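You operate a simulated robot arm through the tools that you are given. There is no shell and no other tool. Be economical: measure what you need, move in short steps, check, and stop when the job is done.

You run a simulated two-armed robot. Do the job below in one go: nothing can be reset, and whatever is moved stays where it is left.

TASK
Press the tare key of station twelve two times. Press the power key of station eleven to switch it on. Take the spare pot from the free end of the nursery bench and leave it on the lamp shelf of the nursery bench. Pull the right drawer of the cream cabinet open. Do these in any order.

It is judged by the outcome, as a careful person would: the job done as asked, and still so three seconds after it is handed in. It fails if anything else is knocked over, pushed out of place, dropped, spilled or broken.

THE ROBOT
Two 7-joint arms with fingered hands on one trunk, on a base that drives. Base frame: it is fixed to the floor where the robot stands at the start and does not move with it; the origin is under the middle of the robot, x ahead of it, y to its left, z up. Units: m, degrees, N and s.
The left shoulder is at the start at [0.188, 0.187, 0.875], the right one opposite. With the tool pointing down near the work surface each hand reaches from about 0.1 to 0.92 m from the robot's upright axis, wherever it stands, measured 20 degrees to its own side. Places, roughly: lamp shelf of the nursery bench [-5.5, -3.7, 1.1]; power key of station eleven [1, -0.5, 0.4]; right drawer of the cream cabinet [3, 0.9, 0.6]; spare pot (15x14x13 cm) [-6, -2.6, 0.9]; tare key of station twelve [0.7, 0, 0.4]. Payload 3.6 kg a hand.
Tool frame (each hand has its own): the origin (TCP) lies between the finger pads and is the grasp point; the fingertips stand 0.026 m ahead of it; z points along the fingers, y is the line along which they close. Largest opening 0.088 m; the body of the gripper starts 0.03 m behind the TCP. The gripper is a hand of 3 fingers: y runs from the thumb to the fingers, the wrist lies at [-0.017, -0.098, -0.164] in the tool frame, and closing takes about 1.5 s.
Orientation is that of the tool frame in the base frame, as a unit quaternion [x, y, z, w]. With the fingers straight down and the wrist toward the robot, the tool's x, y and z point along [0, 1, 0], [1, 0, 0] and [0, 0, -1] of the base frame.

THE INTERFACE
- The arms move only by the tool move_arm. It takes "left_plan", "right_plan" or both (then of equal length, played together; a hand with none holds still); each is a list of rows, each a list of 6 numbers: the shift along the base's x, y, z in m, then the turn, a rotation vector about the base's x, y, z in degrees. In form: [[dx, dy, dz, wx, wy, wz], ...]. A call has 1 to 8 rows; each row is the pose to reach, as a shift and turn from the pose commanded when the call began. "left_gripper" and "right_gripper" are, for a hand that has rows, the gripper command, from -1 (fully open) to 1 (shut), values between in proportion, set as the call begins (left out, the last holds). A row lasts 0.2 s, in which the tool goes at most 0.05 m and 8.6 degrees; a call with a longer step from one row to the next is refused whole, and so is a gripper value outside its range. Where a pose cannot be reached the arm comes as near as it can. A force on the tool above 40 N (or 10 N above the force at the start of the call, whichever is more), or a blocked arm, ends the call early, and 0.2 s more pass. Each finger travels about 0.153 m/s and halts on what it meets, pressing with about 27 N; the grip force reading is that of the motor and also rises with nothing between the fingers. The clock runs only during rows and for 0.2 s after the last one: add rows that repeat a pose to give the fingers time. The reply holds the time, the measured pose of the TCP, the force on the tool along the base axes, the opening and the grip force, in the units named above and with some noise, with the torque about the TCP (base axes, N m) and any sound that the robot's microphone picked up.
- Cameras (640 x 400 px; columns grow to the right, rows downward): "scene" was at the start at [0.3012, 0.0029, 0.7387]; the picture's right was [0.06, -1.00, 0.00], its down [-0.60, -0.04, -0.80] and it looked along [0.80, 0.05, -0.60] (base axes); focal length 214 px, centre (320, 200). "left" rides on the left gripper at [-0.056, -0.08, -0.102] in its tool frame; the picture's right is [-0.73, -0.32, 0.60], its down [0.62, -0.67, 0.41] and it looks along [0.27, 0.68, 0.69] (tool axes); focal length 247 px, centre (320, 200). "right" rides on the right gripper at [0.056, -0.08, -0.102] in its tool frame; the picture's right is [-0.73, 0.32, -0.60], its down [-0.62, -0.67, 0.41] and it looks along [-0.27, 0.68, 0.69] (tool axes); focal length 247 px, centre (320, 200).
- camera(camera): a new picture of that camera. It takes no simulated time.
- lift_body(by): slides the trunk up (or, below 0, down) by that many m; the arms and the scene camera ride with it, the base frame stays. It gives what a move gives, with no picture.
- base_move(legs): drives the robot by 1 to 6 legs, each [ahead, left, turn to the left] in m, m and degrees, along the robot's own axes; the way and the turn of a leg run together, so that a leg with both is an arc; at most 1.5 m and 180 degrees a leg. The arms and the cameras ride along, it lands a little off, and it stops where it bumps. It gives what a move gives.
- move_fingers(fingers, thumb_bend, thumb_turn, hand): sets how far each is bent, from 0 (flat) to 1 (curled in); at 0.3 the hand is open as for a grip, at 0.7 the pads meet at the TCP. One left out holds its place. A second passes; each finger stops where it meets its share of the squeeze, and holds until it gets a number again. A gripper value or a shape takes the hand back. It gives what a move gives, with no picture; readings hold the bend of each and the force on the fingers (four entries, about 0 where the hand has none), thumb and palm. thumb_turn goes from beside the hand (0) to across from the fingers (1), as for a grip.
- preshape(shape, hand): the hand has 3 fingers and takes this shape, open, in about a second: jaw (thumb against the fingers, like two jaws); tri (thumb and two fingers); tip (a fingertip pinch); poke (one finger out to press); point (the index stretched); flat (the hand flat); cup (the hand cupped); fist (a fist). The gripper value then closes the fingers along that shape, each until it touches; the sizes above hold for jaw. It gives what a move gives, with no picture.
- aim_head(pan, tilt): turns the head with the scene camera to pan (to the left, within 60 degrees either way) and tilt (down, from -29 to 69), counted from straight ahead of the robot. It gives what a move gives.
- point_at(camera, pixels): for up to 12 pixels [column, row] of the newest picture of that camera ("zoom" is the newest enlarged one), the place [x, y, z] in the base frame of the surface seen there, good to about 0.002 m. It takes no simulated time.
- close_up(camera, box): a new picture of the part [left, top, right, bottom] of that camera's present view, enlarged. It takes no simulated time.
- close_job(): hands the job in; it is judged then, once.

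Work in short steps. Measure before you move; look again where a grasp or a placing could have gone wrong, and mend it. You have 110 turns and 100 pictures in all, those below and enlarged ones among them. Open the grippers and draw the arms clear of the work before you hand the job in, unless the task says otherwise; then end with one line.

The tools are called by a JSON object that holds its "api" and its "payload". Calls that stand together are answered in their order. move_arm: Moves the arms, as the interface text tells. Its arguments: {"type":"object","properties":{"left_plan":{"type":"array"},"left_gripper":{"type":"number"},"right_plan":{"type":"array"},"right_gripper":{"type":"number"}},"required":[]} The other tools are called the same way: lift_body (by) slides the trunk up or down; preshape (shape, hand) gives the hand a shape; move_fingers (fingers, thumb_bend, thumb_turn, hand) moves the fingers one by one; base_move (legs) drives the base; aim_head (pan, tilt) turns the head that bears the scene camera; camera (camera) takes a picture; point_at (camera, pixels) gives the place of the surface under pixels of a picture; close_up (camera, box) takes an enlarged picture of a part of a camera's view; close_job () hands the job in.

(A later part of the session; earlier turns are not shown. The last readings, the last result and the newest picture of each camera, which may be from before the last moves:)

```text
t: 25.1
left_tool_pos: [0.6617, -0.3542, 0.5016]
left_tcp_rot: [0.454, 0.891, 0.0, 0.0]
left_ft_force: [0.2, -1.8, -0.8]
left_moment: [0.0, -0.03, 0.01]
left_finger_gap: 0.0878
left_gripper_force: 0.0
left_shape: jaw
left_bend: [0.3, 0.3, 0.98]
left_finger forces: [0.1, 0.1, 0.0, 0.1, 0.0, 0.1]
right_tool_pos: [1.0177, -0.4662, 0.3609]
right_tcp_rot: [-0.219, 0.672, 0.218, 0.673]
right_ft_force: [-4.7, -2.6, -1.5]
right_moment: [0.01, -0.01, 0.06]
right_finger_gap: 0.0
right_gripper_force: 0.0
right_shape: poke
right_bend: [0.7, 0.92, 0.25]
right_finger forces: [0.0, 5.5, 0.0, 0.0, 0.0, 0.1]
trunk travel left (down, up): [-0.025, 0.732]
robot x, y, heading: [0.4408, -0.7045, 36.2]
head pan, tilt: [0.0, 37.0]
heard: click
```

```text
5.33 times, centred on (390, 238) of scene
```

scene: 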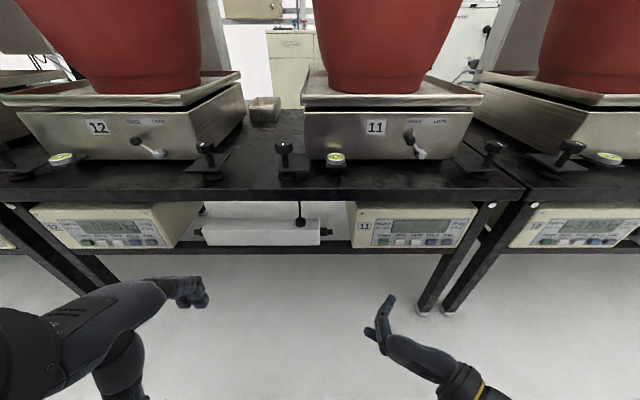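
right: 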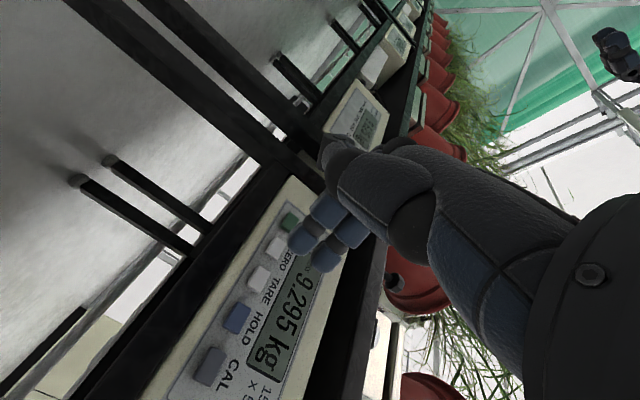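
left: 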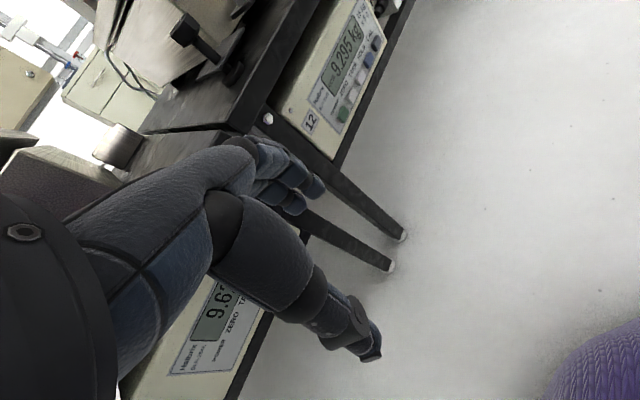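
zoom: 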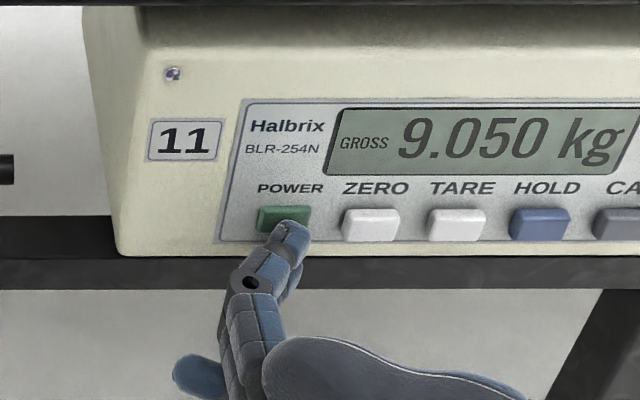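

Station 11 is on (GROSS 9.050). I withdraw, back the base off, and look round for a route to the cabinet.

{"api": "move_arm", "payload": {"right_plan": [[-0.035, -0.025, 0, 0, 0, 0], [-0.07, -0.05, 0, 0, 0, 0], [-0.105, -0.075, 0, 0, 0, 0]]}}

{"api": "base_move", "payload": {"legs": [[-0.4, 0, 0]]}}

{"api": "aim_head", "payload": {"pan": 0, "tilt": 5}}

{"api": "lift_body", "payload": {"by": 0.5}}

{"api": "camera", "payload": {"camera": "scene"}}

```text
t: 25.9
left_tool_pos: [0.6611, -0.3552, 0.5014]
left_tcp_rot: [0.454, 0.891, 0.0, 0.0]
left_ft_force: [-0.7, 0.1, -0.2]
left_moment: [0.05, -0.01, -0.01]
left_finger_gap: 0.0875
left_gripper_force: 0.1
left_shape: jaw
left_bend: [0.3, 0.3, 0.98]
left_finger forces: [0.1, 0.1, 0.0, 0.0, 0.1, 0.0]
right_tool_pos: [0.9137, -0.541, 0.3622]
right_tcp_rot: [-0.217, 0.672, 0.218, 0.673]
right_ft_force: [0.5, -0.4, 0.0]
right_moment: [0.02, -0.02, -0.01]
right_finger_gap: 0.0
right_gripper_force: 0.1
right_shape: poke
right_bend: [0.7, 0.92, 0.25]
right_finger forces: [0.0, 0.1, 0.1, 0.0, 0.0, 0.1]
trunk travel left (down, up): [-0.025, 0.732]
robot x, y, heading: [0.4455, -0.7045, 36.1]
head pan, tilt: [0.0, 37.0]
```

```text
t: 28.2
left_tool_pos: [0.3722, -0.5626, 0.5019]
left_tcp_rot: [0.45, 0.893, -0.001, 0.0]
left_ft_force: [0.2, -0.6, -0.1]
left_moment: [0.03, 0.05, -0.01]
left_finger_gap: 0.0876
left_gripper_force: 0.1
left_shape: jaw
left_bend: [0.3, 0.3, 0.98]
left_finger forces: [0.1, 0.0, 0.1, 0.0, 0.0, 0.0]
right_tool_pos: [0.6247, -0.746, 0.3635]
right_tcp_rot: [-0.221, 0.671, 0.222, 0.672]
right_ft_force: [-1.4, 0.0, -0.4]
right_moment: [-0.03, -0.05, 0.01]
right_finger_gap: 0.0
right_gripper_force: 0.1
right_shape: poke
right_bend: [0.7, 0.92, 0.25]
right_finger forces: [0.0, 0.0, 0.0, 0.0, 0.0, 0.0]
trunk travel left (down, up): [-0.025, 0.732]
robot x, y, heading: [0.1548, -0.9122, 36.5]
head pan, tilt: [0.0, 37.0]
stopped in leg 1: the robot was blocked; the commanded pose is now the measured one
```

```text
t: 29.2
left_tool_pos: [0.3713, -0.5625, 0.5023]
left_tcp_rot: [0.451, 0.892, -0.001, 0.0]
left_ft_force: [0.9, 0.2, 0.2]
left_moment: [-0.03, -0.01, 0.02]
left_finger_gap: 0.0877
left_gripper_force: 0.0
left_shape: jaw
left_bend: [0.3, 0.3, 0.98]
left_finger forces: [0.0, 0.0, 0.0, 0.0, 0.1, 0.1]
right_tool_pos: [0.6265, -0.747, 0.3626]
right_tcp_rot: [-0.222, 0.671, 0.223, 0.671]
right_ft_force: [-0.2, 0.0, 0.1]
right_moment: [-0.01, 0.0, 0.02]
right_finger_gap: 0.0
right_gripper_force: 0.1
right_shape: poke
right_bend: [0.7, 0.92, 0.25]
right_finger forces: [0.0, 0.1, 0.0, 0.1, 0.1, 0.0]
trunk travel left (down, up): [-0.025, 0.732]
robot x, y, heading: [0.1556, -0.9116, 36.6]
head pan, tilt: [0.0, 5.0]
```

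```text
refused: 0.5 is not a number from -0.4 to 0.4
```

```text
67 pictures are left
```

scene: 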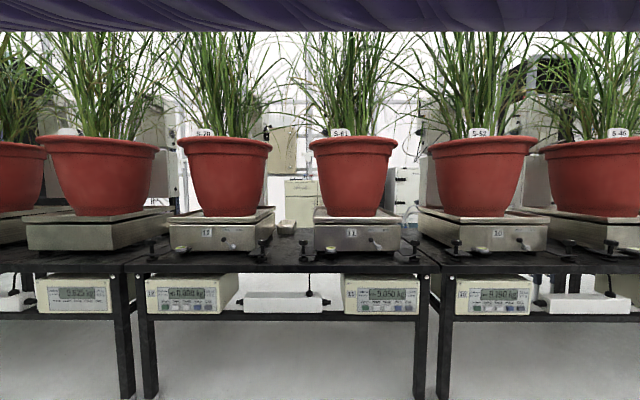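

The base was stopped by something behind after 36 cm. I move forward again 0.28 m to mid-aisle and look to both sides.

{"api": "base_move", "payload": {"legs": [[0.28, 0, 0]]}}

{"api": "aim_head", "payload": {"pan": 60, "tilt": 20}}

{"api": "camera", "payload": {"camera": "scene"}}

{"api": "aim_head", "payload": {"pan": -60, "tilt": 20}}

{"api": "camera", "payload": {"camera": "scene"}}

```text
t: 31.1
left_tool_pos: [0.601, -0.3937, 0.5011]
left_tcp_rot: [0.452, 0.892, -0.001, 0.0]
left_ft_force: [-0.4, -0.3, 0.5]
left_moment: [-0.03, 0.02, -0.02]
left_finger_gap: 0.0881
left_gripper_force: 0.0
left_shape: jaw
left_bend: [0.3, 0.3, 0.98]
left_finger forces: [0.0, 0.0, 0.0, 0.1, 0.0, 0.0]
right_tool_pos: [0.8543, -0.5792, 0.363]
right_tcp_rot: [-0.22, 0.672, 0.219, 0.672]
right_ft_force: [0.2, 0.1, 0.0]
right_moment: [0.01, -0.01, 0.01]
right_finger_gap: 0.0002
right_gripper_force: 0.0
right_shape: poke
right_bend: [0.7, 0.92, 0.25]
right_finger forces: [0.0, 0.1, 0.0, 0.0, 0.1, 0.0]
trunk travel left (down, up): [-0.025, 0.732]
robot x, y, heading: [0.3849, -0.7407, 36.2]
head pan, tilt: [0.0, 5.0]
```

```text
t: 32.5
left_tool_pos: [0.6019, -0.3929, 0.5016]
left_tcp_rot: [0.451, 0.892, -0.001, 0.0]
left_ft_force: [0.5, 1.3, 0.2]
left_moment: [-0.01, 0.03, 0.03]
left_finger_gap: 0.0878
left_gripper_force: 0.1
left_shape: jaw
left_bend: [0.3, 0.3, 0.98]
left_finger forces: [0.1, 0.0, 0.0, 0.0, 0.0, 0.0]
right_tool_pos: [0.8546, -0.5786, 0.3628]
right_tcp_rot: [-0.22, 0.672, 0.22, 0.672]
right_ft_force: [-0.4, 0.2, 0.3]
right_moment: [-0.01, 0.03, -0.03]
right_finger_gap: 0.0
right_gripper_force: 0.0
right_shape: poke
right_bend: [0.7, 0.92, 0.25]
right_finger forces: [0.1, 0.0, 0.0, 0.1, 0.1, 0.0]
trunk travel left (down, up): [-0.025, 0.732]
robot x, y, heading: [0.3838, -0.7451, 36.4]
head pan, tilt: [60.0, 20.0]
```

```text
66 pictures are left
```

scene: 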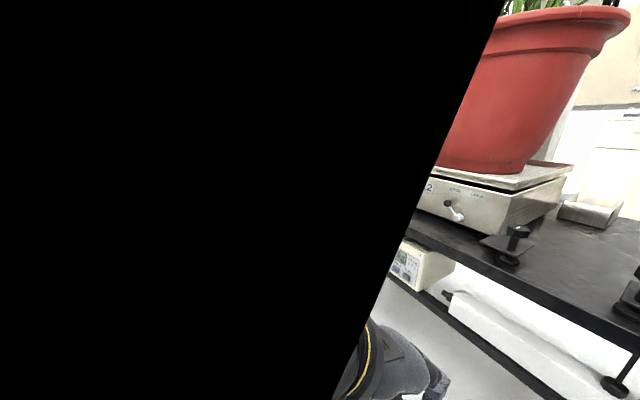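

```text
t: 34.5
left_tool_pos: [0.6008, -0.3936, 0.5022]
left_tcp_rot: [0.452, 0.892, -0.001, 0.0]
left_ft_force: [-0.3, -0.1, -0.1]
left_moment: [0.0, -0.01, -0.01]
left_finger_gap: 0.0879
left_gripper_force: 0.0
left_shape: jaw
left_bend: [0.3, 0.3, 0.98]
left_finger forces: [0.0, 0.1, 0.1, 0.1, 0.0, 0.0]
right_tool_pos: [0.8538, -0.58, 0.3626]
right_tcp_rot: [-0.221, 0.672, 0.22, 0.672]
right_ft_force: [-0.2, -0.3, 0.3]
right_moment: [-0.02, -0.02, 0.0]
right_finger_gap: 0.0001
right_gripper_force: 0.0
right_shape: poke
right_bend: [0.7, 0.92, 0.25]
right_finger forces: [0.0, 0.1, 0.1, 0.0, 0.0, 0.1]
trunk travel left (down, up): [-0.025, 0.732]
robot x, y, heading: [0.3825, -0.7437, 36.7]
head pan, tilt: [-60.0, 20.0]
```

```text
65 pictures are left
```

scene: 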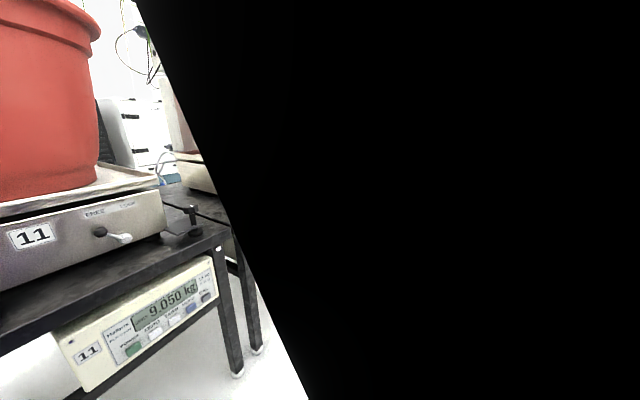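

The head camera is hooded, so wide pans see nothing. I centre the head, raise the trunk for a better view and turn left 90° to look down the aisle.

{"api": "lift_body", "payload": {"by": 0.4}}

{"api": "aim_head", "payload": {"pan": 0, "tilt": 15}}

{"api": "camera", "payload": {"camera": "scene"}}

{"api": "base_move", "payload": {"legs": [[0, 0, 90]]}}

{"api": "camera", "payload": {"camera": "scene"}}

```text
t: 38.3
left_tool_pos: [0.5999, -0.3935, 0.9014]
left_tcp_rot: [0.451, 0.893, -0.001, -0.001]
left_ft_force: [-0.1, 0.4, -0.3]
left_moment: [0.0, 0.04, 0.0]
left_finger_gap: 0.0879
left_gripper_force: 0.1
left_shape: jaw
left_bend: [0.3, 0.3, 0.98]
left_finger forces: [0.0, 0.1, 0.0, 0.0, 0.0, 0.0]
right_tool_pos: [0.856, -0.5795, 0.7624]
right_tcp_rot: [-0.221, 0.672, 0.22, 0.671]
right_ft_force: [-1.0, -0.5, -0.9]
right_moment: [0.02, 0.02, -0.02]
right_finger_gap: 0.0002
right_gripper_force: 0.2
right_shape: poke
right_bend: [0.7, 0.92, 0.25]
right_finger forces: [0.0, 0.1, 0.1, 0.0, 0.0, 0.0]
trunk travel left (down, up): [-0.425, 0.332]
robot x, y, heading: [0.3833, -0.7436, 36.5]
head pan, tilt: [-60.0, 20.0]
```

```text
t: 39.6
left_tool_pos: [0.6013, -0.394, 0.9024]
left_tcp_rot: [0.452, 0.892, -0.001, -0.001]
left_ft_force: [0.2, 0.3, -0.4]
left_moment: [-0.03, 0.02, -0.05]
left_finger_gap: 0.0876
left_gripper_force: 0.1
left_shape: jaw
left_bend: [0.3, 0.3, 0.98]
left_finger forces: [0.0, 0.0, 0.0, 0.0, 0.0, 0.0]
right_tool_pos: [0.8555, -0.5795, 0.7625]
right_tcp_rot: [-0.22, 0.672, 0.22, 0.672]
right_ft_force: [0.1, -0.4, 0.5]
right_moment: [0.02, -0.04, 0.04]
right_finger_gap: 0.0
right_gripper_force: 0.1
right_shape: poke
right_bend: [0.7, 0.92, 0.25]
right_finger forces: [0.0, 0.0, 0.1, 0.0, 0.1, 0.0]
trunk travel left (down, up): [-0.425, 0.332]
robot x, y, heading: [0.3837, -0.7446, 36.3]
head pan, tilt: [0.0, 15.0]
```

```text
64 pictures are left
```

scene: 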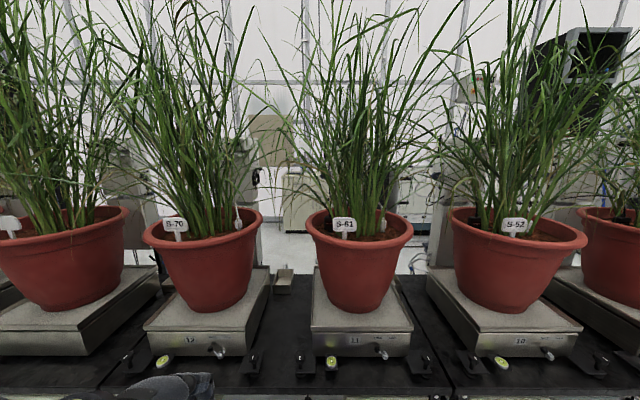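

```text
t: 43.8
left_tool_pos: [0.0318, -0.5316, 0.9012]
left_tcp_rot: [-0.319, 0.948, -0.001, 0.0]
left_ft_force: [-0.7, 0.8, -0.8]
left_moment: [0.01, 0.06, -0.02]
left_finger_gap: 0.0878
left_gripper_force: 0.1
left_shape: jaw
left_bend: [0.3, 0.3, 0.98]
left_finger forces: [0.0, 0.1, 0.0, 0.2, 0.1, 0.0]
right_tool_pos: [0.2132, -0.2759, 0.7636]
right_tcp_rot: [-0.633, 0.315, 0.633, 0.316]
right_ft_force: [-0.2, -0.8, -0.5]
right_moment: [-0.02, 0.01, 0.0]
right_finger_gap: 0.0001
right_gripper_force: 0.1
right_shape: poke
right_bend: [0.7, 0.92, 0.25]
right_finger forces: [0.0, 0.0, 0.1, 0.1, 0.0, 0.0]
trunk travel left (down, up): [-0.425, 0.332]
robot x, y, heading: [0.3843, -0.7448, 127.1]
head pan, tilt: [0.0, 15.0]
```

```text
63 pictures are left
```

scene: 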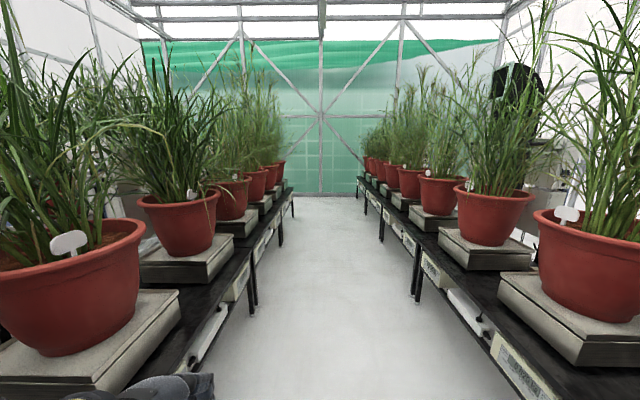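

An aisle between two bench rows. I measure the row ends here and then look the other way.

{"api": "point_at", "payload": {"camera": "scene", "pixels": [[322, 196], [360, 182], [290, 195], [293, 213], [365, 205], [415, 298], [254, 308], [275, 208]]}}

{"api": "base_move", "payload": {"legs": [[0, 0, -180]]}}

{"api": "camera", "payload": {"camera": "scene"}}

```text
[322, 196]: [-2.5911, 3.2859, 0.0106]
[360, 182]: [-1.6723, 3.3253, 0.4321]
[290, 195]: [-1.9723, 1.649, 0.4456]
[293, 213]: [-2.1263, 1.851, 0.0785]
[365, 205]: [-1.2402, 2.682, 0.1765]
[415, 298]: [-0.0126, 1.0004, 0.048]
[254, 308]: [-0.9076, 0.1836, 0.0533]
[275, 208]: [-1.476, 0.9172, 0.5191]
```

```text
t: 51.5
left_tool_pos: [0.7463, -0.9403, 0.9019]
left_tcp_rot: [0.941, 0.338, -0.001, -0.001]
left_ft_force: [-0.6, 1.0, 0.4]
left_moment: [-0.02, 0.02, -0.01]
left_finger_gap: 0.0878
left_gripper_force: 0.1
left_shape: jaw
left_bend: [0.3, 0.3, 0.98]
left_finger forces: [0.1, 0.0, 0.1, 0.0, 0.0, 0.0]
right_tool_pos: [0.5742, -1.2052, 0.7628]
right_tcp_rot: [0.301, 0.64, -0.301, 0.64]
right_ft_force: [-0.7, -0.1, 0.7]
right_moment: [0.01, 0.01, 0.0]
right_finger_gap: 0.0
right_gripper_force: 0.1
right_shape: poke
right_bend: [0.7, 0.92, 0.25]
right_finger forces: [0.0, 0.0, 0.0, 0.0, 0.0, 0.0]
trunk travel left (down, up): [-0.425, 0.332]
robot x, y, heading: [0.3867, -0.7435, -50.4]
head pan, tilt: [0.0, 15.0]
```

```text
62 pictures are left
```

scene: 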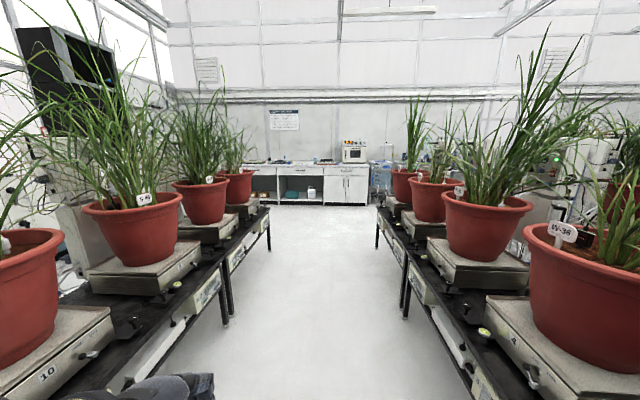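

The nearer open end is this way. I measure the row ends and the far counter.

{"api": "point_at", "payload": {"camera": "scene", "pixels": [[269, 249], [377, 244], [310, 205], [268, 215], [380, 212], [225, 323], [405, 316], [145, 225], [320, 270], [372, 206]]}}

```text
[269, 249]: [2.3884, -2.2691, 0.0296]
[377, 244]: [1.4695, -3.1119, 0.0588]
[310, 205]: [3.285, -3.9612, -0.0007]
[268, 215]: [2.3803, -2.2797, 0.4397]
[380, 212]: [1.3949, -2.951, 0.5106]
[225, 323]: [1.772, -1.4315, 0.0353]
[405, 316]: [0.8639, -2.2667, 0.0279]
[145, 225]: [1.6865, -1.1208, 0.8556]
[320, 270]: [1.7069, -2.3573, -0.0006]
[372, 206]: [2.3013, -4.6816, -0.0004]
```

Row ends lie at about r≈3.35 along the aisle, counter front at 5.1, leaving a 1.8 m cross aisle. I straighten and drive down the aisle.

{"api": "base_move", "payload": {"legs": [[0, 0.06, -2.7], [1.5, 0, 0], [1.5, 0, 0], [0.3, 0, 0]]}}

{"api": "camera", "payload": {"camera": "scene"}}

```text
t: 68.3
left_tool_pos: [2.8499, -3.5362, 0.9011]
left_tcp_rot: [0.941, 0.337, 0.0, -0.002]
left_ft_force: [-0.2, 0.8, -0.1]
left_moment: [0.04, 0.03, 0.02]
left_finger_gap: 0.0876
left_gripper_force: 0.1
left_shape: jaw
left_bend: [0.3, 0.3, 0.98]
left_finger forces: [0.1, 0.0, 0.0, 0.1, 0.0, 0.1]
right_tool_pos: [2.6789, -3.7999, 0.7628]
right_tcp_rot: [0.302, 0.64, -0.303, 0.638]
right_ft_force: [0.1, 0.2, -0.3]
right_moment: [0.0, 0.01, -0.03]
right_finger_gap: 0.0
right_gripper_force: 0.1
right_shape: poke
right_bend: [0.7, 0.92, 0.25]
right_finger forces: [0.0, 0.0, 0.0, 0.0, 0.0, 0.0]
trunk travel left (down, up): [-0.425, 0.332]
robot x, y, heading: [2.4871, -3.3341, -50.7]
head pan, tilt: [0.0, 15.0]
```

```text
61 pictures are left
```

scene: 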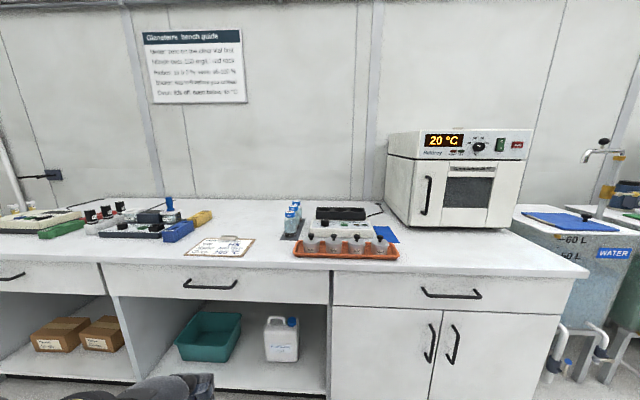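

Reached the cross aisle (r≈4.16). I turn left to look along toward the cabinet side.

{"api": "base_move", "payload": {"legs": [[0, 0, 87.5]]}}

{"api": "camera", "payload": {"camera": "scene"}}

```text
t: 72.4
left_tool_pos: [2.7026, -2.9856, 0.9019]
left_tcp_rot: [0.45, 0.893, -0.001, -0.001]
left_ft_force: [-0.3, -0.4, 0.1]
left_moment: [0.0, -0.02, -0.02]
left_finger_gap: 0.0877
left_gripper_force: 0.1
left_shape: jaw
left_bend: [0.3, 0.3, 0.98]
left_finger forces: [0.0, 0.0, 0.0, 0.1, 0.0, 0.0]
right_tool_pos: [2.9569, -3.1711, 0.7635]
right_tcp_rot: [-0.222, 0.672, 0.222, 0.671]
right_ft_force: [0.3, 0.9, 0.3]
right_moment: [-0.01, 0.0, 0.0]
right_finger_gap: 0.0001
right_gripper_force: 0.1
right_shape: poke
right_bend: [0.7, 0.92, 0.25]
right_finger forces: [0.0, 0.0, 0.0, 0.1, 0.1, 0.0]
trunk travel left (down, up): [-0.425, 0.332]
robot x, y, heading: [2.4895, -3.3396, 36.5]
head pan, tilt: [0.0, 15.0]
```

```text
60 pictures are left
```

scene: 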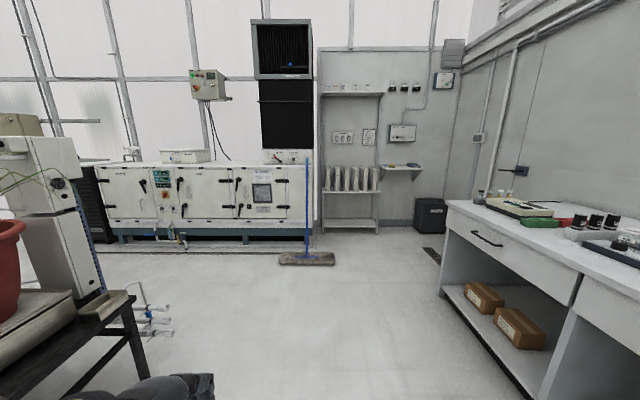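

Obstacles: a standing broom at (308,258), equipment and pipes at the bench end (150,315). I measure them.

{"api": "point_at", "payload": {"camera": "scene", "pixels": [[308, 263], [285, 260], [333, 262], [170, 330], [165, 305], [120, 300], [140, 395], [170, 245], [120, 240], [265, 237], [445, 295], [100, 285]]}}

```text
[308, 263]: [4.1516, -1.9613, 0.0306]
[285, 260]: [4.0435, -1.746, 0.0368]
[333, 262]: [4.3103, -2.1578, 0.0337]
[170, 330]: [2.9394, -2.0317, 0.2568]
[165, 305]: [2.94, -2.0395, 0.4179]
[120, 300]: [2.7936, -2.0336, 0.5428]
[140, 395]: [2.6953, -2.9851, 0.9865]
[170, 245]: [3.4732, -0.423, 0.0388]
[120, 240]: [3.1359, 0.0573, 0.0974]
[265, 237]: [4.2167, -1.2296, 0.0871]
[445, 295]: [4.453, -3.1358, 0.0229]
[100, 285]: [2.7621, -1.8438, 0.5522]
```

I turn to face along the back aisle (heading ≈127°), back away a little, then sidestep right past the bench end, keeping clear of the broom.

{"api": "base_move", "payload": {"legs": [[0, 0, 90.4], [-0.2, 0, 0], [0, -1.5, 0]]}}

{"api": "camera", "payload": {"camera": "scene"}}

```text
t: 84.8
left_tool_pos: [3.4543, -2.4022, 0.9017]
left_tcp_rot: [-0.31, 0.951, -0.001, 0.0]
left_ft_force: [0.8, 0.6, -0.2]
left_moment: [0.01, -0.02, 0.02]
left_finger_gap: 0.0879
left_gripper_force: 0.1
left_shape: jaw
left_bend: [0.3, 0.3, 0.98]
left_finger forces: [0.1, 0.0, 0.1, 0.1, 0.0, 0.1]
right_tool_pos: [3.6418, -2.1496, 0.7626]
right_tcp_rot: [0.631, -0.32, -0.63, -0.32]
right_ft_force: [0.2, 0.1, -0.3]
right_moment: [-0.03, -0.02, 0.03]
right_finger_gap: 0.0001
right_gripper_force: 0.0
right_shape: poke
right_bend: [0.7, 0.92, 0.25]
right_finger forces: [0.1, 0.0, 0.0, 0.0, 0.1, 0.0]
trunk travel left (down, up): [-0.425, 0.332]
robot x, y, heading: [3.8074, -2.619, 125.8]
head pan, tilt: [0.0, 15.0]
```

```text
59 pictures are left
```

scene: 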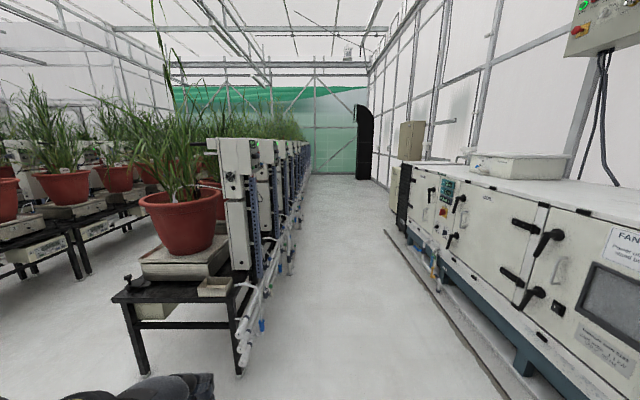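

The back aisle lies ahead; I measure pipe edges, machine feet, and the cream cabinet beyond the black panel (~(398,195)).

{"api": "point_at", "payload": {"camera": "scene", "pixels": [[262, 325], [290, 268], [305, 205], [440, 288], [445, 315], [396, 190], [410, 160], [404, 215], [360, 178], [385, 235], [470, 345], [306, 170]]}}

{"api": "close_up", "payload": {"camera": "scene", "box": [340, 100, 480, 300]}}

```text
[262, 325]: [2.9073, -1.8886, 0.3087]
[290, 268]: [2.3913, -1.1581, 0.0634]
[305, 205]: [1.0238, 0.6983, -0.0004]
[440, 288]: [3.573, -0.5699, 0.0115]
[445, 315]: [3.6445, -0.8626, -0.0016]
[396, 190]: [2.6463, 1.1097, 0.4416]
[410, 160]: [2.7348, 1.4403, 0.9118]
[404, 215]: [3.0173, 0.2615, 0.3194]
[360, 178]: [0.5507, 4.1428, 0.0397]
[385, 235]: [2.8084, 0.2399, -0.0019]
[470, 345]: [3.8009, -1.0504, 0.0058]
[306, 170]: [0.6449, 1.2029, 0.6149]
```

```text
2.00 times, centred on (410, 200) of scene
```

zoom: 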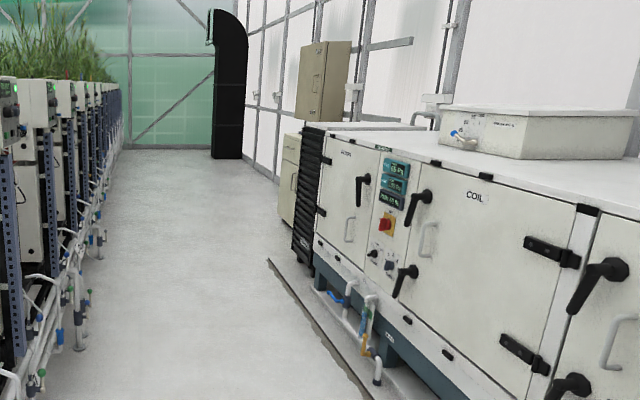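

Aisle clear from n≈1.22 to 2.4; cabinet front at n≈2.78, r≈1. I drive down the middle and stop before the cabinet, then turn to face it.

{"api": "base_move", "payload": {"legs": [[0, 0, 1.0], [1.0, 0, 0], [0, -0.3, 0], [1.5, 0, 0], [0.65, 0, 0], [0, 0, -90]]}}

{"api": "camera", "payload": {"camera": "scene"}}

```text
t: 106.0
left_tool_pos: [2.4311, 0.4633, 0.9027]
left_tcp_rot: [0.453, 0.892, -0.001, 0.0]
left_ft_force: [0.3, 0.5, 0.1]
left_moment: [0.03, 0.04, 0.0]
left_finger_gap: 0.0876
left_gripper_force: 0.0
left_shape: jaw
left_bend: [0.3, 0.3, 0.98]
left_finger forces: [0.1, 0.1, 0.0, 0.0, 0.0, 0.1]
right_tool_pos: [2.6841, 0.2784, 0.7623]
right_tcp_rot: [-0.219, 0.673, 0.219, 0.672]
right_ft_force: [-0.3, 0.6, -0.5]
right_moment: [0.0, 0.0, 0.03]
right_finger_gap: 0.0
right_gripper_force: 0.0
right_shape: poke
right_bend: [0.7, 0.92, 0.25]
right_finger forces: [0.0, 0.0, 0.0, 0.1, 0.0, 0.0]
trunk travel left (down, up): [-0.425, 0.332]
robot x, y, heading: [2.2122, 0.1168, 36.2]
head pan, tilt: [0.0, 15.0]
```

```text
57 pictures are left
```

scene: 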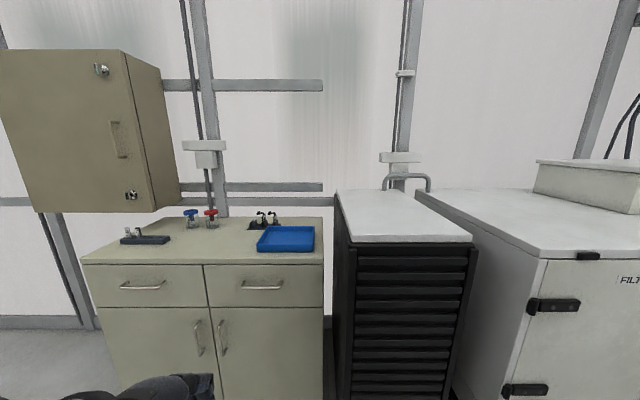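

The cream cabinet's right drawer handle is at (262,287). I zoom and measure.

{"api": "close_up", "payload": {"camera": "scene", "box": [195, 255, 335, 345]}}

{"api": "point_at", "payload": {"camera": "zoom", "pixels": [[220, 146], [400, 146], [310, 148], [310, 140], [310, 156], [240, 148], [380, 148], [310, 100], [310, 200], [560, 100], [70, 100], [310, 120]]}}

```text
4.44 times, centred on (265, 300) of scene
```

zoom: 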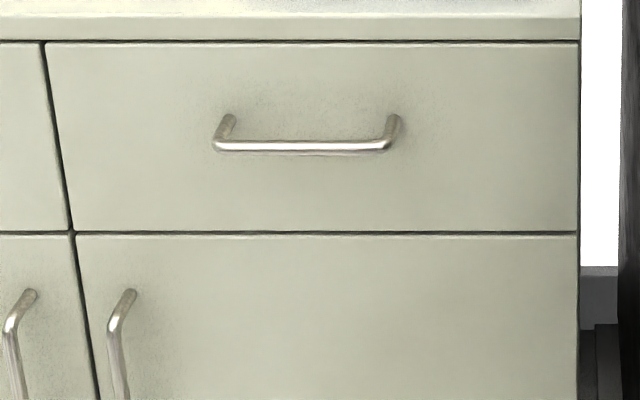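

```text
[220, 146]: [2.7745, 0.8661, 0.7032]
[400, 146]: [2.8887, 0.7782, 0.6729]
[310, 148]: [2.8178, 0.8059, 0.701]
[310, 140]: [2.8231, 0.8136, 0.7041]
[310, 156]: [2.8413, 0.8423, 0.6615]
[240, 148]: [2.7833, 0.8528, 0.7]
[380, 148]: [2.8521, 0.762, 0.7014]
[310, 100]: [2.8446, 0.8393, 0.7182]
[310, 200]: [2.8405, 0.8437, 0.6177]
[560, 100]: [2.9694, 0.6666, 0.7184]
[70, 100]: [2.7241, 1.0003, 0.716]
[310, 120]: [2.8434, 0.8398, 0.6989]
```

Handle bar centre is (2.816,0.8105,0.702), 4 cm proud of the face. I lower the trunk, open the right hand as jaws and roll it so the fingers close vertically.

{"api": "lift_body", "payload": {"by": -0.22}}

{"api": "preshape", "payload": {"shape": "jaw", "hand": "right"}}

{"api": "move_arm", "payload": {"right_plan": [[0, 0, 0.01, 6.4, 4.8, 0], [0, 0, 0.02, 12.8, 9.6, 0], [0, 0, 0.04, 19.2, 14.4, 0], [0, 0, 0.06, 25.6, 19.2, 0], [0, 0, 0.08, 32, 24, 0], [0, 0, 0.1, 38.4, 28.8, 0], [0, 0, 0.12, 44.8, 33.6, 0]]}}

{"api": "move_arm", "payload": {"right_plan": [[0, 0, 0.01, 6.4, 4.8, 0], [0, 0, 0.02, 12.8, 9.6, 0], [0, 0, 0.03, 19.2, 14.4, 0], [0, 0, 0.04, 25.6, 19.2, 0], [0, 0, 0.04, 27.2, 20.4, 0], [0, 0, 0.04, 27.2, 20.4, 0]]}}

{"api": "base_move", "payload": {"legs": [[0, 0.31, 0.6]]}}

{"api": "camera", "payload": {"camera": "scene"}}

```text
t: 108.3
left_tool_pos: [2.4295, 0.4682, 0.6831]
left_tcp_rot: [0.455, 0.89, 0.006, -0.006]
left_ft_force: [0.1, 0.7, -0.4]
left_moment: [-0.04, -0.01, 0.01]
left_finger_gap: 0.0877
left_gripper_force: 0.0
left_shape: jaw
left_bend: [0.3, 0.3, 0.98]
left_finger forces: [0.0, 0.0, 0.1, 0.1, 0.0, 0.0]
right_tool_pos: [2.6825, 0.2792, 0.5432]
right_tcp_rot: [-0.219, 0.673, 0.218, 0.673]
right_ft_force: [-0.1, -0.1, -0.4]
right_moment: [-0.01, 0.01, -0.03]
right_finger_gap: 0.0001
right_gripper_force: 0.0
right_shape: poke
right_bend: [0.7, 0.92, 0.25]
right_finger forces: [0.0, 0.0, 0.0, 0.1, 0.0, 0.0]
trunk travel left (down, up): [-0.205, 0.552]
robot x, y, heading: [2.2128, 0.1156, 36.3]
head pan, tilt: [0.0, 15.0]
```

```text
t: 109.2
left_tool_pos: [2.4279, 0.4673, 0.68]
left_tcp_rot: [0.456, 0.89, 0.003, -0.007]
left_ft_force: [0.3, -0.4, 0.2]
left_moment: [0.02, -0.01, -0.02]
left_finger_gap: 0.0875
left_gripper_force: 0.1
left_shape: jaw
left_bend: [0.3, 0.3, 0.98]
left_finger forces: [0.0, 0.1, 0.0, 0.0, 0.0, 0.1]
right_tool_pos: [2.6826, 0.2783, 0.543]
right_tcp_rot: [-0.219, 0.673, 0.218, 0.672]
right_ft_force: [0.6, -1.2, -0.6]
right_moment: [0.0, 0.02, -0.02]
right_finger_gap: 0.0876
right_gripper_force: 0.0
right_shape: jaw
right_bend: [0.3, 0.3, 0.97]
right_finger forces: [0.0, 0.0, 0.0, 0.1, 0.0, 0.0]
trunk travel left (down, up): [-0.205, 0.552]
robot x, y, heading: [2.2133, 0.1154, 35.8]
head pan, tilt: [0.0, 15.0]
```

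```text
t: 110.8
left_tool_pos: [2.4272, 0.4666, 0.679]
left_tcp_rot: [0.455, 0.891, 0.002, -0.007]
left_ft_force: [0.5, -0.1, -0.2]
left_moment: [0.01, 0.03, 0.01]
left_finger_gap: 0.0879
left_gripper_force: 0.1
left_shape: jaw
left_bend: [0.3, 0.3, 0.98]
left_finger forces: [0.0, 0.0, 0.0, 0.1, 0.0, 0.1]
right_tool_pos: [2.6836, 0.2751, 0.6637]
right_tcp_rot: [0.121, 0.7, 0.509, 0.486]
right_ft_force: [-0.2, -0.4, -0.1]
right_moment: [-0.01, 0.0, -0.03]
right_finger_gap: 0.0876
right_gripper_force: 0.0
right_shape: jaw
right_bend: [0.3, 0.3, 0.97]
right_finger forces: [0.0, 0.0, 0.0, 0.0, 0.0, 0.0]
trunk travel left (down, up): [-0.205, 0.552]
robot x, y, heading: [2.216, 0.113, 36.1]
head pan, tilt: [0.0, 15.0]
```

```text
t: 112.2
left_tool_pos: [2.4272, 0.4669, 0.6807]
left_tcp_rot: [0.455, 0.89, 0.002, -0.006]
left_ft_force: [-0.3, -0.4, 0.1]
left_moment: [-0.02, 0.01, 0.01]
left_finger_gap: 0.0878
left_gripper_force: 0.0
left_shape: jaw
left_bend: [0.3, 0.3, 0.98]
left_finger forces: [0.0, 0.0, 0.0, 0.0, 0.0, 0.0]
right_tool_pos: [2.6823, 0.2779, 0.7034]
right_tcp_rot: [0.318, 0.636, 0.629, 0.314]
right_ft_force: [-0.1, -0.9, 0.4]
right_moment: [-0.01, 0.0, 0.03]
right_finger_gap: 0.0878
right_gripper_force: 0.1
right_shape: jaw
right_bend: [0.3, 0.3, 0.97]
right_finger forces: [0.1, 0.0, 0.0, 0.0, 0.0, 0.1]
trunk travel left (down, up): [-0.205, 0.552]
robot x, y, heading: [2.21, 0.113, 36.5]
head pan, tilt: [0.0, 15.0]
```

```text
t: 114.3
left_tool_pos: [2.2368, 0.7201, 0.6791]
left_tcp_rot: [0.449, 0.893, 0.003, -0.007]
left_ft_force: [0.3, 1.0, 0.7]
left_moment: [0.02, -0.01, 0.01]
left_finger_gap: 0.0876
left_gripper_force: 0.1
left_shape: jaw
left_bend: [0.3, 0.3, 0.98]
left_finger forces: [0.1, 0.0, 0.0, 0.0, 0.1, 0.0]
right_tool_pos: [2.4953, 0.5348, 0.7026]
right_tcp_rot: [0.314, 0.639, 0.631, 0.31]
right_ft_force: [0.8, 0.0, 0.2]
right_moment: [0.02, 0.02, -0.01]
right_finger_gap: 0.0876
right_gripper_force: 0.0
right_shape: jaw
right_bend: [0.3, 0.3, 0.97]
right_finger forces: [0.1, 0.0, 0.0, 0.0, 0.1, 0.0]
trunk travel left (down, up): [-0.205, 0.552]
robot x, y, heading: [2.0242, 0.3651, 36.9]
head pan, tilt: [0.0, 15.0]
```

```text
55 pictures are left
```

scene: 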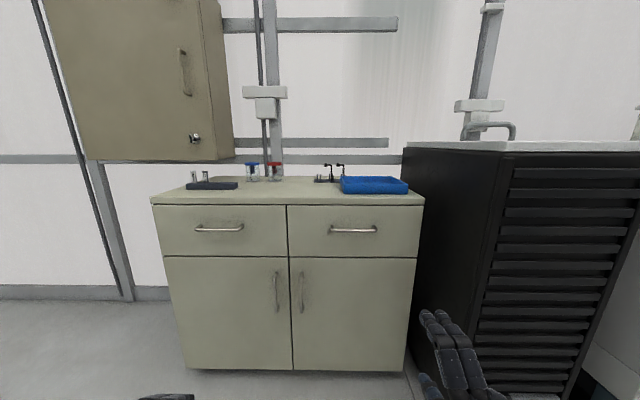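

TCP is nearly in line with the handle; I drive forward 0.28 m and then re-measure the handle.

{"api": "base_move", "payload": {"legs": [[0.28, 0.02, 0]]}}

{"api": "aim_head", "payload": {"pan": -10, "tilt": 30}}

{"api": "camera", "payload": {"camera": "scene"}}

{"api": "camera", "payload": {"camera": "right"}}

```text
t: 116.3
left_tool_pos: [2.4482, 0.9063, 0.68]
left_tcp_rot: [0.449, 0.893, 0.002, -0.007]
left_ft_force: [-0.7, 0.1, -0.1]
left_moment: [0.01, -0.02, 0.01]
left_finger_gap: 0.0876
left_gripper_force: 0.1
left_shape: jaw
left_bend: [0.3, 0.3, 0.98]
left_finger forces: [0.1, 0.0, 0.0, 0.0, 0.1, 0.1]
right_tool_pos: [2.7078, 0.721, 0.7035]
right_tcp_rot: [0.313, 0.64, 0.63, 0.308]
right_ft_force: [-0.4, -0.2, 0.6]
right_moment: [-0.04, 0.02, 0.0]
right_finger_gap: 0.0879
right_gripper_force: 0.0
right_shape: jaw
right_bend: [0.3, 0.3, 0.97]
right_finger forces: [0.1, 0.0, 0.1, 0.0, 0.0, 0.0]
trunk travel left (down, up): [-0.205, 0.552]
robot x, y, heading: [2.2382, 0.5514, 37.0]
head pan, tilt: [0.0, 15.0]
```

```text
t: 117.0
left_tool_pos: [2.4494, 0.9072, 0.6797]
left_tcp_rot: [0.448, 0.894, 0.003, -0.008]
left_ft_force: [0.0, -0.2, 0.9]
left_moment: [-0.04, -0.02, 0.02]
left_finger_gap: 0.0878
left_gripper_force: 0.0
left_shape: jaw
left_bend: [0.3, 0.3, 0.98]
left_finger forces: [0.0, 0.0, 0.1, 0.0, 0.0, 0.1]
right_tool_pos: [2.7074, 0.7207, 0.7036]
right_tcp_rot: [0.313, 0.639, 0.631, 0.309]
right_ft_force: [0.4, 1.1, 0.0]
right_moment: [0.01, -0.02, -0.03]
right_finger_gap: 0.0877
right_gripper_force: 0.0
right_shape: jaw
right_bend: [0.3, 0.3, 0.97]
right_finger forces: [0.0, 0.0, 0.0, 0.1, 0.0, 0.0]
trunk travel left (down, up): [-0.205, 0.552]
robot x, y, heading: [2.2398, 0.5494, 37.1]
head pan, tilt: [-10.0, 30.0]
```

```text
54 pictures are left
```

scene: 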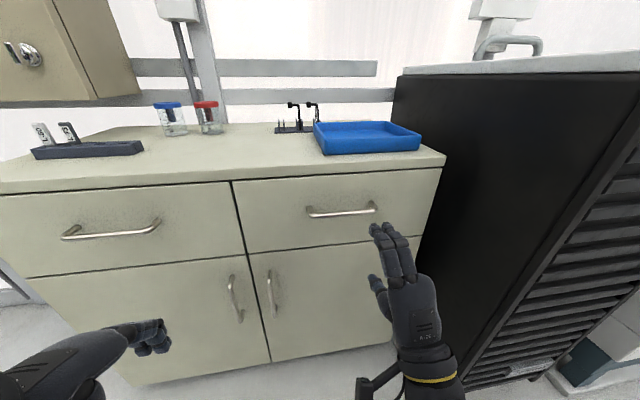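

```text
53 pictures are left
```

right: 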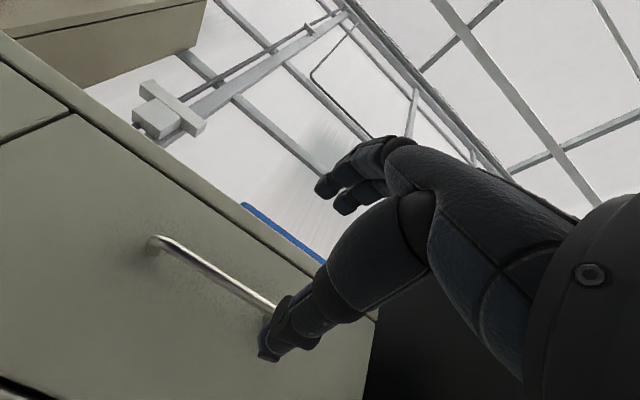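

{"api": "point_at", "payload": {"camera": "right", "pixels": [[160, 242], [190, 257], [215, 270], [240, 285], [262, 298], [155, 255], [220, 320]]}}

{"api": "point_at", "payload": {"camera": "scene", "pixels": [[315, 214], [340, 213], [370, 210], [384, 228], [400, 229], [373, 283]]}}

```text
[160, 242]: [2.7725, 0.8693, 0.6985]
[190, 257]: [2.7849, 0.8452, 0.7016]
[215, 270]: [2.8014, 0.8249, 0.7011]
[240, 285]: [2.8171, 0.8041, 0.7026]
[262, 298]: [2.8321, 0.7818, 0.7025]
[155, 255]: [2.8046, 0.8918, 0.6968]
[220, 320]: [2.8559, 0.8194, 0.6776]
```

```text
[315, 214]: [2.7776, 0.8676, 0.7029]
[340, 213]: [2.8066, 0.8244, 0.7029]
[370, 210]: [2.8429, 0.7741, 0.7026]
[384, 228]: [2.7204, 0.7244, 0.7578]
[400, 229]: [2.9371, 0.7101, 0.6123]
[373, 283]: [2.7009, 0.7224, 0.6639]
```

Handle bar is at z≈0.702, centre (2.814,0.814). I check the counter lip above it and part-close the hand before moving in.

{"api": "point_at", "payload": {"camera": "scene", "pixels": [[340, 171], [340, 176], [340, 182], [340, 230]]}}

{"api": "move_arm", "payload": {"right_plan": [[0.018, 0.016, -0.002, 0, 0, 0], [0.036, 0.032, -0.002, 0, 0, 0], [0.052, 0.046, -0.002, 0, 0, 0], [0.052, 0.046, -0.002, 0, 0, 0], [0.052, 0.046, -0.002, 0, 0, 0]], "right_gripper": -0.1}}

{"api": "close_up", "payload": {"camera": "scene", "box": [290, 150, 450, 290]}}

{"api": "camera", "payload": {"camera": "right"}}

```text
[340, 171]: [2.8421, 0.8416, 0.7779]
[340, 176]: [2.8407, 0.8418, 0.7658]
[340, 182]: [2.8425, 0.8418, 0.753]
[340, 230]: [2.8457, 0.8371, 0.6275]
```

```text
t: 118.2
left_tool_pos: [2.4481, 0.906, 0.6804]
left_tcp_rot: [0.448, 0.894, 0.002, -0.007]
left_ft_force: [-1.1, -0.6, -0.4]
left_moment: [0.0, -0.01, 0.02]
left_finger_gap: 0.0875
left_gripper_force: 0.0
left_shape: jaw
left_bend: [0.3, 0.3, 0.98]
left_finger forces: [0.0, 0.0, 0.0, 0.1, 0.0, 0.0]
right_tool_pos: [2.7598, 0.7677, 0.6992]
right_tcp_rot: [0.314, 0.638, 0.631, 0.31]
right_ft_force: [0.3, 0.4, -0.2]
right_moment: [0.0, 0.02, 0.01]
right_finger_gap: 0.0487
right_gripper_force: 0.0
right_shape: jaw
right_bend: [0.4, 0.65, 1.0]
right_finger forces: [0.0, 0.0, 0.1, 0.1, 0.0, 0.0]
trunk travel left (down, up): [-0.205, 0.552]
robot x, y, heading: [2.2379, 0.5528, 37.0]
head pan, tilt: [-10.0, 30.0]
```

```text
2.86 times, centred on (370, 220) of scene
```

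zoom: 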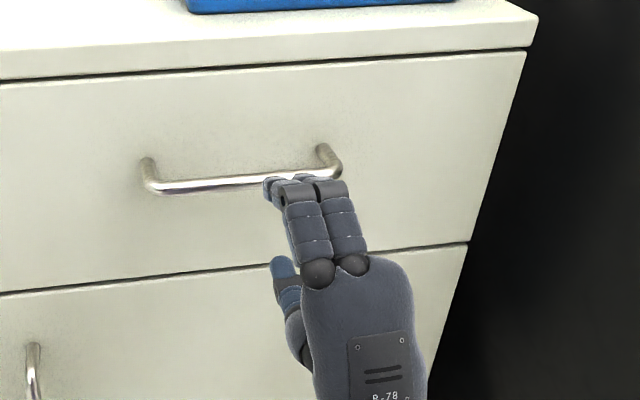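

```text
51 pictures are left
```

right: 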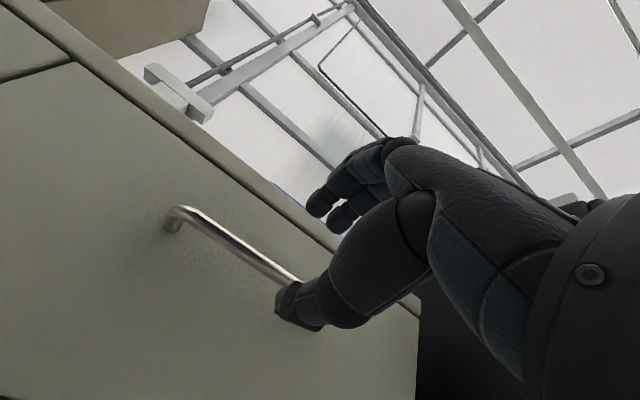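

Hand is centred in height; I go in the remaining 7 cm in small steps.

{"api": "move_arm", "payload": {"right_plan": [[0.0134, 0.0113, 0.002, 0, 0, 0], [0.0268, 0.0226, 0.002, 0, 0, 0], [0.0402, 0.0339, 0.002, 0, 0, 0], [0.0536, 0.0452, 0.002, 0, 0, 0], [0.0536, 0.0452, 0.002, 0, 0, 0]]}}

{"api": "close_up", "payload": {"camera": "scene", "box": [290, 150, 450, 290]}}

{"api": "camera", "payload": {"camera": "right"}}

```text
t: 119.5
left_tool_pos: [2.4481, 0.9072, 0.6798]
left_tcp_rot: [0.448, 0.894, 0.003, -0.008]
left_ft_force: [-0.4, -0.4, 0.7]
left_moment: [0.0, -0.01, -0.01]
left_finger_gap: 0.0879
left_gripper_force: 0.0
left_shape: jaw
left_bend: [0.3, 0.3, 0.98]
left_finger forces: [0.0, 0.0, 0.0, 0.0, 0.0, 0.0]
right_tool_pos: [2.8135, 0.8142, 0.704]
right_tcp_rot: [0.313, 0.639, 0.631, 0.309]
right_ft_force: [0.8, -0.2, -0.1]
right_moment: [-0.02, 0.0, 0.01]
right_finger_gap: 0.0486
right_gripper_force: 0.1
right_shape: jaw
right_bend: [0.4, 0.65, 1.0]
right_finger forces: [0.0, 0.0, 0.0, 0.0, 0.0, 0.0]
trunk travel left (down, up): [-0.205, 0.552]
robot x, y, heading: [2.24, 0.5502, 36.9]
head pan, tilt: [-10.0, 30.0]
```

```text
2.86 times, centred on (370, 220) of scene
```

zoom: 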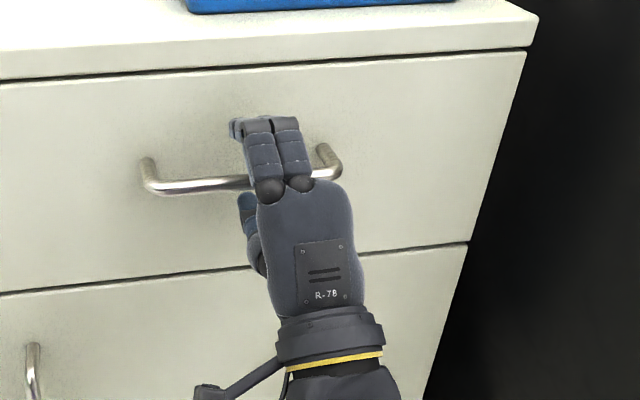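

```text
49 pictures are left
```

right: 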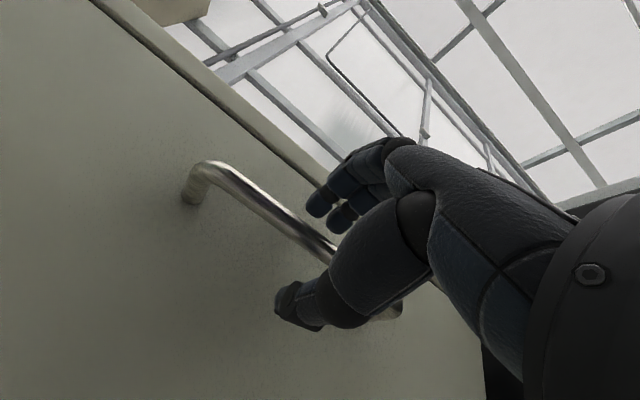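

The bar passes between fingers (above) and thumb (below). I close the grip.

{"api": "move_arm", "payload": {"right_plan": [[0, 0, 0, 0, 0, 0], [0, 0, 0, 0, 0, 0], [0, 0, 0, 0, 0, 0], [0, 0, 0, 0, 0, 0], [0, 0, 0, 0, 0, 0], [0, 0, 0, 0, 0, 0]], "right_gripper": 1}}

{"api": "close_up", "payload": {"camera": "right", "box": [170, 130, 470, 340]}}

```text
t: 120.8
left_tool_pos: [2.448, 0.9066, 0.6806]
left_tcp_rot: [0.448, 0.894, 0.003, -0.007]
left_ft_force: [-0.3, -0.1, 0.1]
left_moment: [-0.01, 0.01, -0.02]
left_finger_gap: 0.0878
left_gripper_force: 0.1
left_shape: jaw
left_bend: [0.3, 0.3, 0.98]
left_finger forces: [0.1, 0.0, 0.0, 0.0, 0.0, 0.1]
right_tool_pos: [2.8138, 0.8142, 0.7044]
right_tcp_rot: [0.313, 0.639, 0.631, 0.309]
right_ft_force: [3.5, 3.5, -3.5]
right_moment: [0.02, 0.0, 0.02]
right_finger_gap: 0.0002
right_gripper_force: 26.8
right_shape: jaw
right_bend: [0.7, 0.75, 1.0]
right_finger forces: [3.5, 3.1, 0.0, 0.1, 24.4, 0.1]
trunk travel left (down, up): [-0.205, 0.552]
robot x, y, heading: [2.2382, 0.5535, 37.1]
head pan, tilt: [-10.0, 30.0]
```

```text
1.90 times, centred on (320, 235) of right
```

zoom: 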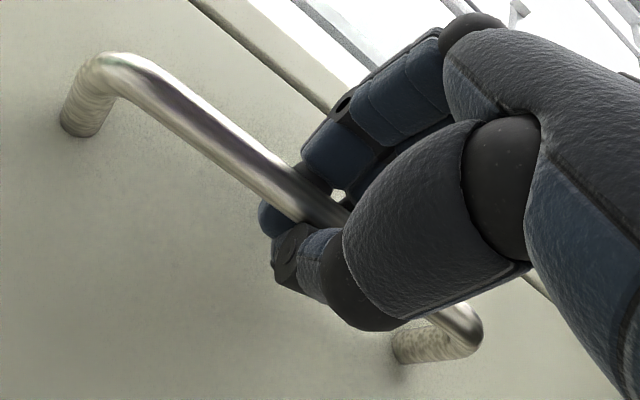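

The fingers are locked around the bar. I pull by driving the base back in two steps.

{"api": "base_move", "payload": {"legs": [[-0.12, 0, 0]]}}

{"api": "camera", "payload": {"camera": "scene"}}

```text
t: 122.1
left_tool_pos: [2.3521, 0.8341, 0.6793]
left_tcp_rot: [0.449, 0.893, 0.003, -0.007]
left_ft_force: [0.3, -0.1, 0.4]
left_moment: [0.04, 0.0, -0.02]
left_finger_gap: 0.0878
left_gripper_force: 0.0
left_shape: jaw
left_bend: [0.3, 0.3, 0.98]
left_finger forces: [0.0, 0.0, 0.0, 0.1, 0.0, 0.1]
right_tool_pos: [2.7181, 0.7414, 0.7035]
right_tcp_rot: [0.313, 0.64, 0.631, 0.309]
right_ft_force: [-5.9, 6.1, -6.5]
right_moment: [0.0, 0.07, -0.02]
right_finger_gap: 0.0006
right_gripper_force: 26.7
right_shape: jaw
right_bend: [0.7, 0.76, 1.0]
right_finger forces: [3.2, 2.7, 0.1, 0.1, 24.7, 0.0]
trunk travel left (down, up): [-0.205, 0.552]
robot x, y, heading: [2.1444, 0.4791, 36.8]
head pan, tilt: [-10.0, 30.0]
```

```text
47 pictures are left
```

scene: 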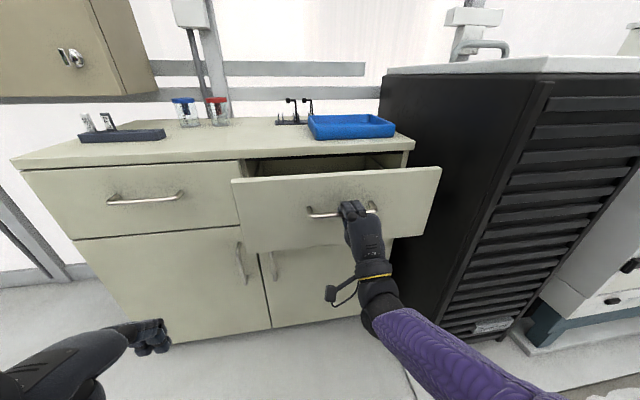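

The drawer follows. I pull another 0.2 m.

{"api": "base_move", "payload": {"legs": [[-0.2, 0, 0]]}}

{"api": "camera", "payload": {"camera": "scene"}}

```text
t: 123.7
left_tool_pos: [2.1925, 0.7158, 0.6813]
left_tcp_rot: [0.447, 0.894, 0.003, -0.007]
left_ft_force: [0.4, -0.4, 0.7]
left_moment: [-0.02, 0.01, -0.04]
left_finger_gap: 0.0879
left_gripper_force: 0.1
left_shape: jaw
left_bend: [0.3, 0.3, 0.98]
left_finger forces: [0.0, 0.1, 0.0, 0.1, 0.0, 0.0]
right_tool_pos: [2.556, 0.6243, 0.7036]
right_tcp_rot: [0.311, 0.641, 0.631, 0.306]
right_ft_force: [-3.4, 5.4, -5.2]
right_moment: [0.01, 0.06, 0.0]
right_finger_gap: 0.0007
right_gripper_force: 26.8
right_shape: jaw
right_bend: [0.7, 0.76, 1.0]
right_finger forces: [3.5, 2.7, 0.0, 0.1, 24.4, 0.0]
trunk travel left (down, up): [-0.205, 0.552]
robot x, y, heading: [1.9834, 0.3562, 37.5]
head pan, tilt: [-10.0, 30.0]
```

```text
46 pictures are left
```

scene: 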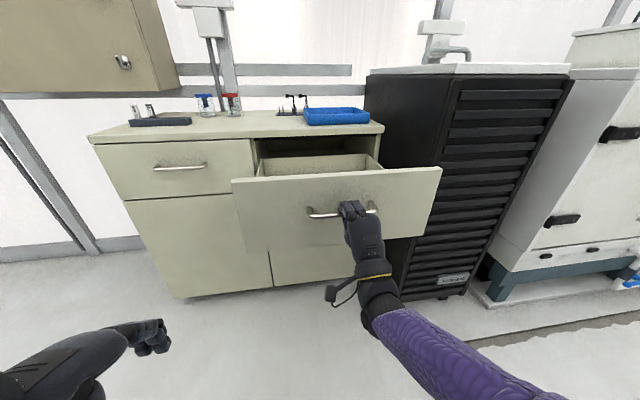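

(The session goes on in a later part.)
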